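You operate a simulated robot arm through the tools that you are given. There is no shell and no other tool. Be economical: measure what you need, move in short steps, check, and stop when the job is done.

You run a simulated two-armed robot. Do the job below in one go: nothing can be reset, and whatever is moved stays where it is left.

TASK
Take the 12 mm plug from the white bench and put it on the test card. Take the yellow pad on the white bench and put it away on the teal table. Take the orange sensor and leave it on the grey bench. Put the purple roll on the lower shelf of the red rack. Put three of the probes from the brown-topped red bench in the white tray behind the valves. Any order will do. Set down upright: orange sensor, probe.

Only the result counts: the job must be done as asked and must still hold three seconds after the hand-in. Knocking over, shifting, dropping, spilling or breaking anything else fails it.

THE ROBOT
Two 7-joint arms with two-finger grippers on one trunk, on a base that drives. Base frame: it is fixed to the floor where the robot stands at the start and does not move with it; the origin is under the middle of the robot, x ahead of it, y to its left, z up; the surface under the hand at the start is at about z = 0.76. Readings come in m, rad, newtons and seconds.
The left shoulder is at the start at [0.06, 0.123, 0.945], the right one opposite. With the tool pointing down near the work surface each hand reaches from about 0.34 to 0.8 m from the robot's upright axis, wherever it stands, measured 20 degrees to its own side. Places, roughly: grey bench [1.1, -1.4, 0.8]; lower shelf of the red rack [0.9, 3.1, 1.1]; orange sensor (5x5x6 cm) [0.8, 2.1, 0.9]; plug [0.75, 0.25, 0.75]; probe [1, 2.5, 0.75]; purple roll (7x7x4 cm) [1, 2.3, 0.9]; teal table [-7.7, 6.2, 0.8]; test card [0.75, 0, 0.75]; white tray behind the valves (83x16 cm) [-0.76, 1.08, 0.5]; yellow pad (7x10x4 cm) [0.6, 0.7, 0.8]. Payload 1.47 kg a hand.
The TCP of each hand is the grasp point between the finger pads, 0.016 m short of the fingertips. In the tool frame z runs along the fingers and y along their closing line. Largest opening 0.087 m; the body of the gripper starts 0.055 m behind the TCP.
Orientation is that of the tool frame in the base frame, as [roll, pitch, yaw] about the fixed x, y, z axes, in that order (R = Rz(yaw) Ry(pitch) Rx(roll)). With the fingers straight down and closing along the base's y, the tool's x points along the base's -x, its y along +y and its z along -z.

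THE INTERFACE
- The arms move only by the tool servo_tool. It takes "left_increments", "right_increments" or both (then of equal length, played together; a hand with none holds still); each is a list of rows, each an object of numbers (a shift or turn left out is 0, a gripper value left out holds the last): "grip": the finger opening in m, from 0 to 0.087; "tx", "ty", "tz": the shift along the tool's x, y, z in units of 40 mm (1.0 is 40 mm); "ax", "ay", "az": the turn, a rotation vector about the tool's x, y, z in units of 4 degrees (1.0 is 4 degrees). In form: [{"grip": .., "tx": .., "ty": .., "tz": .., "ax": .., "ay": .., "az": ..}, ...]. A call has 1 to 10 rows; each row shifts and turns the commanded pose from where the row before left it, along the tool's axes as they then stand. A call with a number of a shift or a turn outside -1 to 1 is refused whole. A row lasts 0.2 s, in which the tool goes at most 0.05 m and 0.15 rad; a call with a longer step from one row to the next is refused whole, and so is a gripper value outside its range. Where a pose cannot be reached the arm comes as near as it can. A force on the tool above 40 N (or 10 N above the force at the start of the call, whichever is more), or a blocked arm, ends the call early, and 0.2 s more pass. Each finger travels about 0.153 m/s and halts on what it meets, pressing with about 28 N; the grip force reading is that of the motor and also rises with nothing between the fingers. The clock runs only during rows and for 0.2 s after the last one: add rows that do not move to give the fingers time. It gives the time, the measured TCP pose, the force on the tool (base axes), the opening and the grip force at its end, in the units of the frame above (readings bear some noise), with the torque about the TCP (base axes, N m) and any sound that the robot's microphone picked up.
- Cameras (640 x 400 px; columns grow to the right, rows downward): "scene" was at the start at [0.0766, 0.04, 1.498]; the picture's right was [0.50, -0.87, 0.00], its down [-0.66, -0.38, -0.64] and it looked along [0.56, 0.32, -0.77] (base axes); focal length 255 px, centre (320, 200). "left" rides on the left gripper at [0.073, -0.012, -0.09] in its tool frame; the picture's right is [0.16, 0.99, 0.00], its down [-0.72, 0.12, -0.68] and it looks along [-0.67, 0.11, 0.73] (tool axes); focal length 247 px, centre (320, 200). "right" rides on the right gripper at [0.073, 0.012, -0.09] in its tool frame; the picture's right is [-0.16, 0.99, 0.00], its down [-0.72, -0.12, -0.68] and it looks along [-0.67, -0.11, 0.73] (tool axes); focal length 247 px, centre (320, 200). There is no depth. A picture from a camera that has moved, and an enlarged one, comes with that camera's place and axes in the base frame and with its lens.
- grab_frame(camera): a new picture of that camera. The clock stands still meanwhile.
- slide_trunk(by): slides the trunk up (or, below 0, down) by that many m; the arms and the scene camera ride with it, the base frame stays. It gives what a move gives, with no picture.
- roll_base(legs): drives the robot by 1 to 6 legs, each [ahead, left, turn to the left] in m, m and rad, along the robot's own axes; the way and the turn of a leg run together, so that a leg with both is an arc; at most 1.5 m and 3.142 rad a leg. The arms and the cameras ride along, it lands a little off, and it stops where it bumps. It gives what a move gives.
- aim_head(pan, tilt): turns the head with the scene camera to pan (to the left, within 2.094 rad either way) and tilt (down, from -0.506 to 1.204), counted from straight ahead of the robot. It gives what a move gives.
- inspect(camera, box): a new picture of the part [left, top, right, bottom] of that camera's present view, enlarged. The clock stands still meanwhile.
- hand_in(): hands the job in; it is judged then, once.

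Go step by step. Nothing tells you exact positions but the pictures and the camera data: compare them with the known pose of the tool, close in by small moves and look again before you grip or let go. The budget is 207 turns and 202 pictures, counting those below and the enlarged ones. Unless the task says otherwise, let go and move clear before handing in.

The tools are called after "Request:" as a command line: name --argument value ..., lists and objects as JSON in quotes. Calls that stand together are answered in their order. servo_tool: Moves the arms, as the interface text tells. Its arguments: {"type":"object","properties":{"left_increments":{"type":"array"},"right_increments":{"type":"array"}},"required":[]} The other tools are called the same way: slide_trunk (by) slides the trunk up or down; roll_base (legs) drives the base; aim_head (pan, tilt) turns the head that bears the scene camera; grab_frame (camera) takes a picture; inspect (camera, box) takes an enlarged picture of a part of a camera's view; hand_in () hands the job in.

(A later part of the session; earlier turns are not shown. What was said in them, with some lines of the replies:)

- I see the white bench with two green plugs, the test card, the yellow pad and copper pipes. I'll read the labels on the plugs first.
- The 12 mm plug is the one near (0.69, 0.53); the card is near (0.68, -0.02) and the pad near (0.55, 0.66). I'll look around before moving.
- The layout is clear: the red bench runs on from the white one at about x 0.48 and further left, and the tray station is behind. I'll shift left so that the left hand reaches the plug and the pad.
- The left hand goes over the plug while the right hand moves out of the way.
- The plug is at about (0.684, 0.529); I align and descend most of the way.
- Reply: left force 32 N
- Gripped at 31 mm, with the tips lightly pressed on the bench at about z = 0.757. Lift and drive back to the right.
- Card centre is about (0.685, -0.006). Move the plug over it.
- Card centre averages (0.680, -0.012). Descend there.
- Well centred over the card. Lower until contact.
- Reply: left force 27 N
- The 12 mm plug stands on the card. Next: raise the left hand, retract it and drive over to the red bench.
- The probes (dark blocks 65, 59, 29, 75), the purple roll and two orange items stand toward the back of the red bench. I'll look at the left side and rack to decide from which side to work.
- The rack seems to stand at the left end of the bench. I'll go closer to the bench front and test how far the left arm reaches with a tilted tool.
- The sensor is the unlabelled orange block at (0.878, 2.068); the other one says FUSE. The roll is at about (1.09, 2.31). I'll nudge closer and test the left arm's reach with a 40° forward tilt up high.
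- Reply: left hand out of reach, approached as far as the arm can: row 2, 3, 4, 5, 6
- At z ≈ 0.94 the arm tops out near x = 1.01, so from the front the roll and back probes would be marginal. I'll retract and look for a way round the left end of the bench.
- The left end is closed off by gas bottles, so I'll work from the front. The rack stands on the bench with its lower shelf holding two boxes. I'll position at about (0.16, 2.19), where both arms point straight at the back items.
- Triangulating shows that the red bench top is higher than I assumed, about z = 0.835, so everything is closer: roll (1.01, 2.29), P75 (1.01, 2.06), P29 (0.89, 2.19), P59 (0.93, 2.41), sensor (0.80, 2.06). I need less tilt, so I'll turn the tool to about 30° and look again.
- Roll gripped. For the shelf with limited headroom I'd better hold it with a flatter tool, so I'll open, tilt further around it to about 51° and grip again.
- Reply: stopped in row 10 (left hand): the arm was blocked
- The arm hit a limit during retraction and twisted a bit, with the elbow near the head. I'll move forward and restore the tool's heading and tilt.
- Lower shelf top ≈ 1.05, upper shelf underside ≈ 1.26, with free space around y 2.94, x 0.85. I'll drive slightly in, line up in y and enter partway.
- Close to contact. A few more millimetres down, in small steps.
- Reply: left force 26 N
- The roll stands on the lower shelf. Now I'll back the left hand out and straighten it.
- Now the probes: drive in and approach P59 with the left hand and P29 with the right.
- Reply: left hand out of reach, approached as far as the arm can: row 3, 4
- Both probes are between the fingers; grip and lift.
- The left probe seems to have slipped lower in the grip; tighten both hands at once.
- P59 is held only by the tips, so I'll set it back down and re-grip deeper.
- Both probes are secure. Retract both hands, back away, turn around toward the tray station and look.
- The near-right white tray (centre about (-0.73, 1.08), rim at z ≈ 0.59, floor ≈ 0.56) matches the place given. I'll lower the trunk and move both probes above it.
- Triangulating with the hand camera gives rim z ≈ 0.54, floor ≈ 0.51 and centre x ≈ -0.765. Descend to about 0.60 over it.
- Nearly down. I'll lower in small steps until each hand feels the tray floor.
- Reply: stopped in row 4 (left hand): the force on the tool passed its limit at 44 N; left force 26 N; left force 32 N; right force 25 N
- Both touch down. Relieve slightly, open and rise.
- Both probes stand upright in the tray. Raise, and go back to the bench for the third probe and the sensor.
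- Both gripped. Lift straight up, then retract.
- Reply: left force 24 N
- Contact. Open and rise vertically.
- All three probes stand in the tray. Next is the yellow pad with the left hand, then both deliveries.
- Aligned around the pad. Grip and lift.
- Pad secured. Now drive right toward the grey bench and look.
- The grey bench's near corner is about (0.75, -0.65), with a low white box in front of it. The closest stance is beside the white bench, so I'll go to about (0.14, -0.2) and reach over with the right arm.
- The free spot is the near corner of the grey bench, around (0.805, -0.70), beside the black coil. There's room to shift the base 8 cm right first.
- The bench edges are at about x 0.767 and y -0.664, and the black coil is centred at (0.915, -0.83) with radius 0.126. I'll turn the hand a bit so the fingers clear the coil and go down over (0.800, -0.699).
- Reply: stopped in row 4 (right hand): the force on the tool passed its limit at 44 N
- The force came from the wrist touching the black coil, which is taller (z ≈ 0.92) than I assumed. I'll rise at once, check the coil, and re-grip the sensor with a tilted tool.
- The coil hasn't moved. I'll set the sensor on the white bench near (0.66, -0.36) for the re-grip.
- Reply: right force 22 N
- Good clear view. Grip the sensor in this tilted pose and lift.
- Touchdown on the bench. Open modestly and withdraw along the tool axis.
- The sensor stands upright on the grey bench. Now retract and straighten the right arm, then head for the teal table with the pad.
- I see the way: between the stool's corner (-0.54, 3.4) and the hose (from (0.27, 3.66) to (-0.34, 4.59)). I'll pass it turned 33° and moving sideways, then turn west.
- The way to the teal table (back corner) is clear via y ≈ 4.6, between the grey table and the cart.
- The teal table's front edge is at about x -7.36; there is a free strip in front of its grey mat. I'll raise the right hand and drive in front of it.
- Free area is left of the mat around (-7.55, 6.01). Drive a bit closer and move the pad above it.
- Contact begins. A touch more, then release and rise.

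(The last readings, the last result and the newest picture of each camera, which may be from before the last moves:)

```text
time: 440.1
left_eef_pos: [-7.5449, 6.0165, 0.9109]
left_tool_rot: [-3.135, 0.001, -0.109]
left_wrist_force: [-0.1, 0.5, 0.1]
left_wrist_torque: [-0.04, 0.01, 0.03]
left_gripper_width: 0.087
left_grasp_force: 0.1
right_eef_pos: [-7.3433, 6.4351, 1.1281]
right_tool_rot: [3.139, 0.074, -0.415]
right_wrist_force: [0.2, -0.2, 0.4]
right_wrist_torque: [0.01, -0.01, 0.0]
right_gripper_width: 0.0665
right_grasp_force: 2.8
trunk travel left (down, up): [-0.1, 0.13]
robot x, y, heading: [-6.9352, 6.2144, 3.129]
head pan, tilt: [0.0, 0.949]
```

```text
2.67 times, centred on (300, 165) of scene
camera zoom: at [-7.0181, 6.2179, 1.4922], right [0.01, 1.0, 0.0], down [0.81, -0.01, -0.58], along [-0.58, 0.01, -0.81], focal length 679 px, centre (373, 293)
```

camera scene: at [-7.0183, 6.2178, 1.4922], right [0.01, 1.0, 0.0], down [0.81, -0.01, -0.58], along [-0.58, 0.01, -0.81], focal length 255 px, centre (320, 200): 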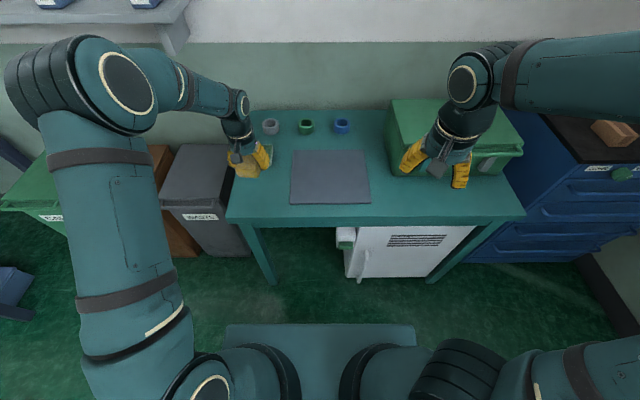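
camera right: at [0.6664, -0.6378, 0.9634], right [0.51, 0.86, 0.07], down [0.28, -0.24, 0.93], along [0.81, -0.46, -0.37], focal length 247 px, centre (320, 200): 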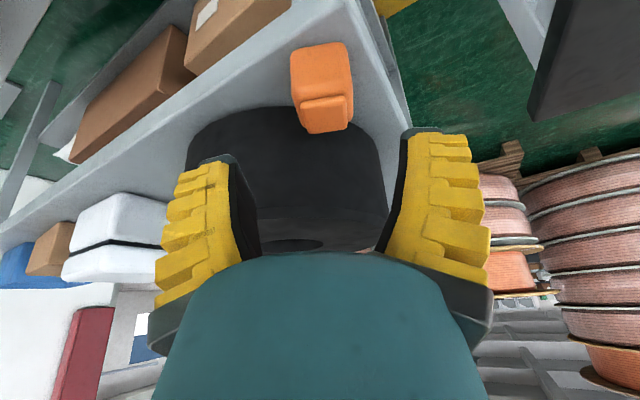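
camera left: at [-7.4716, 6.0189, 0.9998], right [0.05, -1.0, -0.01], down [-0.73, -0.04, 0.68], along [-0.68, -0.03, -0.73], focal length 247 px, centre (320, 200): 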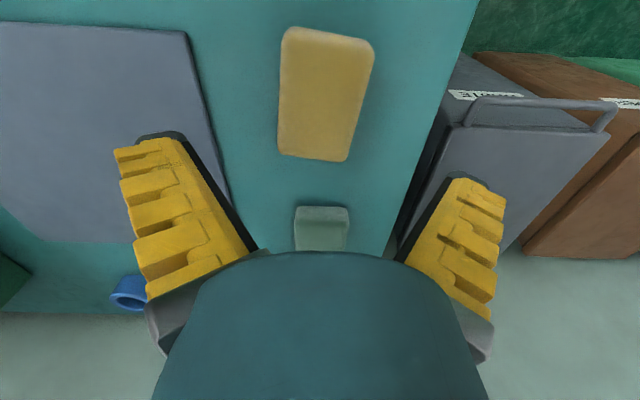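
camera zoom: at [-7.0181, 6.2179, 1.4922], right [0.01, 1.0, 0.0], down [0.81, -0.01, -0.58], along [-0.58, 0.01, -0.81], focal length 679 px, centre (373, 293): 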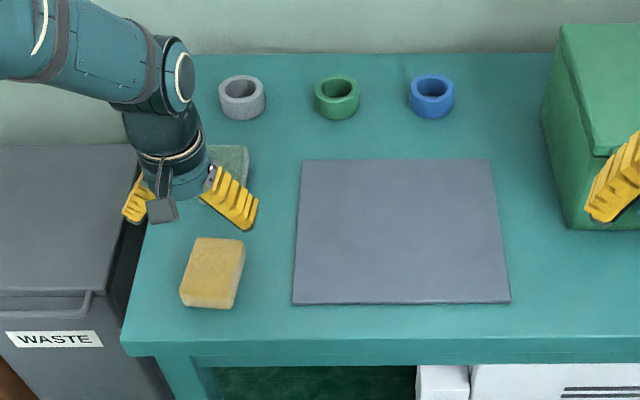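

The pad lies on the teal table. I'll raise the hand and back away.

Request:
servo_tool --left_increments '[{"tz": -0.8}, {"tz": -0.8}, {"tz": -0.8}, {"tx": 0.6}, {"tx": 0.6}]'

Request:
roll_base --legs '[[-0.3, 0, 0]]'

Request:
grab_frame --camera "scene"

```text
time: 441.3
left_eef_pos: [-7.4966, 6.0074, 1.0046]
left_tool_rot: [-3.138, 0.005, -0.11]
left_wrist_force: [1.4, -0.2, 0.7]
left_wrist_torque: [0.0, 0.03, -0.01]
left_gripper_width: 0.0869
left_grasp_force: 0.1
right_eef_pos: [-7.3426, 6.4343, 1.1271]
right_tool_rot: [3.141, 0.078, -0.415]
right_wrist_force: [0.1, -0.5, -0.2]
right_wrist_torque: [0.0, 0.0, 0.02]
right_gripper_width: 0.0662
right_grasp_force: 2.8
trunk travel left (down, up): [-0.1, 0.13]
robot x, y, heading: [-6.9368, 6.2156, 3.131]
head pan, tilt: [0.0, 0.949]
```

```text
time: 443.4
left_eef_pos: [-7.1912, 6.0033, 1.0051]
left_tool_rot: [-3.136, 0.004, -0.109]
left_wrist_force: [0.0, 0.2, 0.1]
left_wrist_torque: [0.0, 0.05, 0.04]
left_gripper_width: 0.0869
left_grasp_force: 0.2
right_eef_pos: [-7.038, 6.431, 1.129]
right_tool_rot: [3.139, 0.076, -0.41]
right_wrist_force: [1.1, -1.1, 0.3]
right_wrist_torque: [0.0, -0.02, 0.03]
right_gripper_width: 0.0664
right_grasp_force: 3.5
trunk travel left (down, up): [-0.1, 0.13]
robot x, y, heading: [-6.63, 6.2149, 3.132]
head pan, tilt: [0.0, 0.949]
```

```text
25 pictures are left
camera scene: at [-6.713, 6.2149, 1.4923], right [0.01, 1.0, 0.0], down [0.81, -0.01, -0.58], along [-0.58, 0.0, -0.81], focal length 255 px, centre (320, 200)
```

scene: 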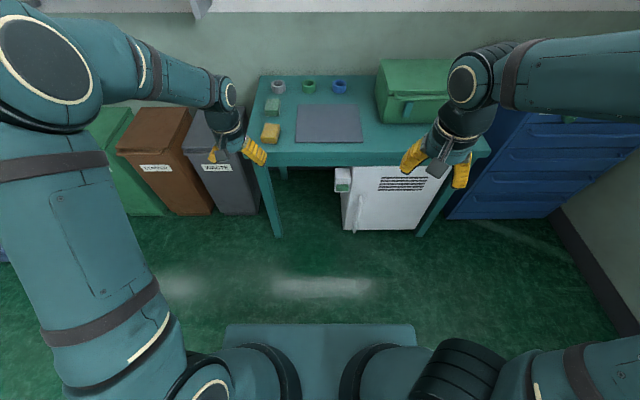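

All five parts of the job are in place and both hands are clear, so I'm handing in.

Request:
hand_in

```text
The job is handed in.
```

The job is handed in, and all five parts were in place at my last look; no result has come back.

- **Plug:** the 12 mm plug stands on the test card. The card slid a few millimetres while I set the plug down.
- **Yellow pad:** it lies on the teal table, to the left of the grey mat.
- **Orange sensor:** it stands upright on the near corner of the grey bench, only about 2 cm from the front edge. On the first try the wrist touched the black coil beside it, but the coil did not visibly move.
- **Purple roll:** it stands on the lower shelf of the red rack.
- **Probes:** 59, 29 and 65 stand upright in the white tray at the coordinates you gave. There is a second white tray right beside the valves; I went by the coordinates.
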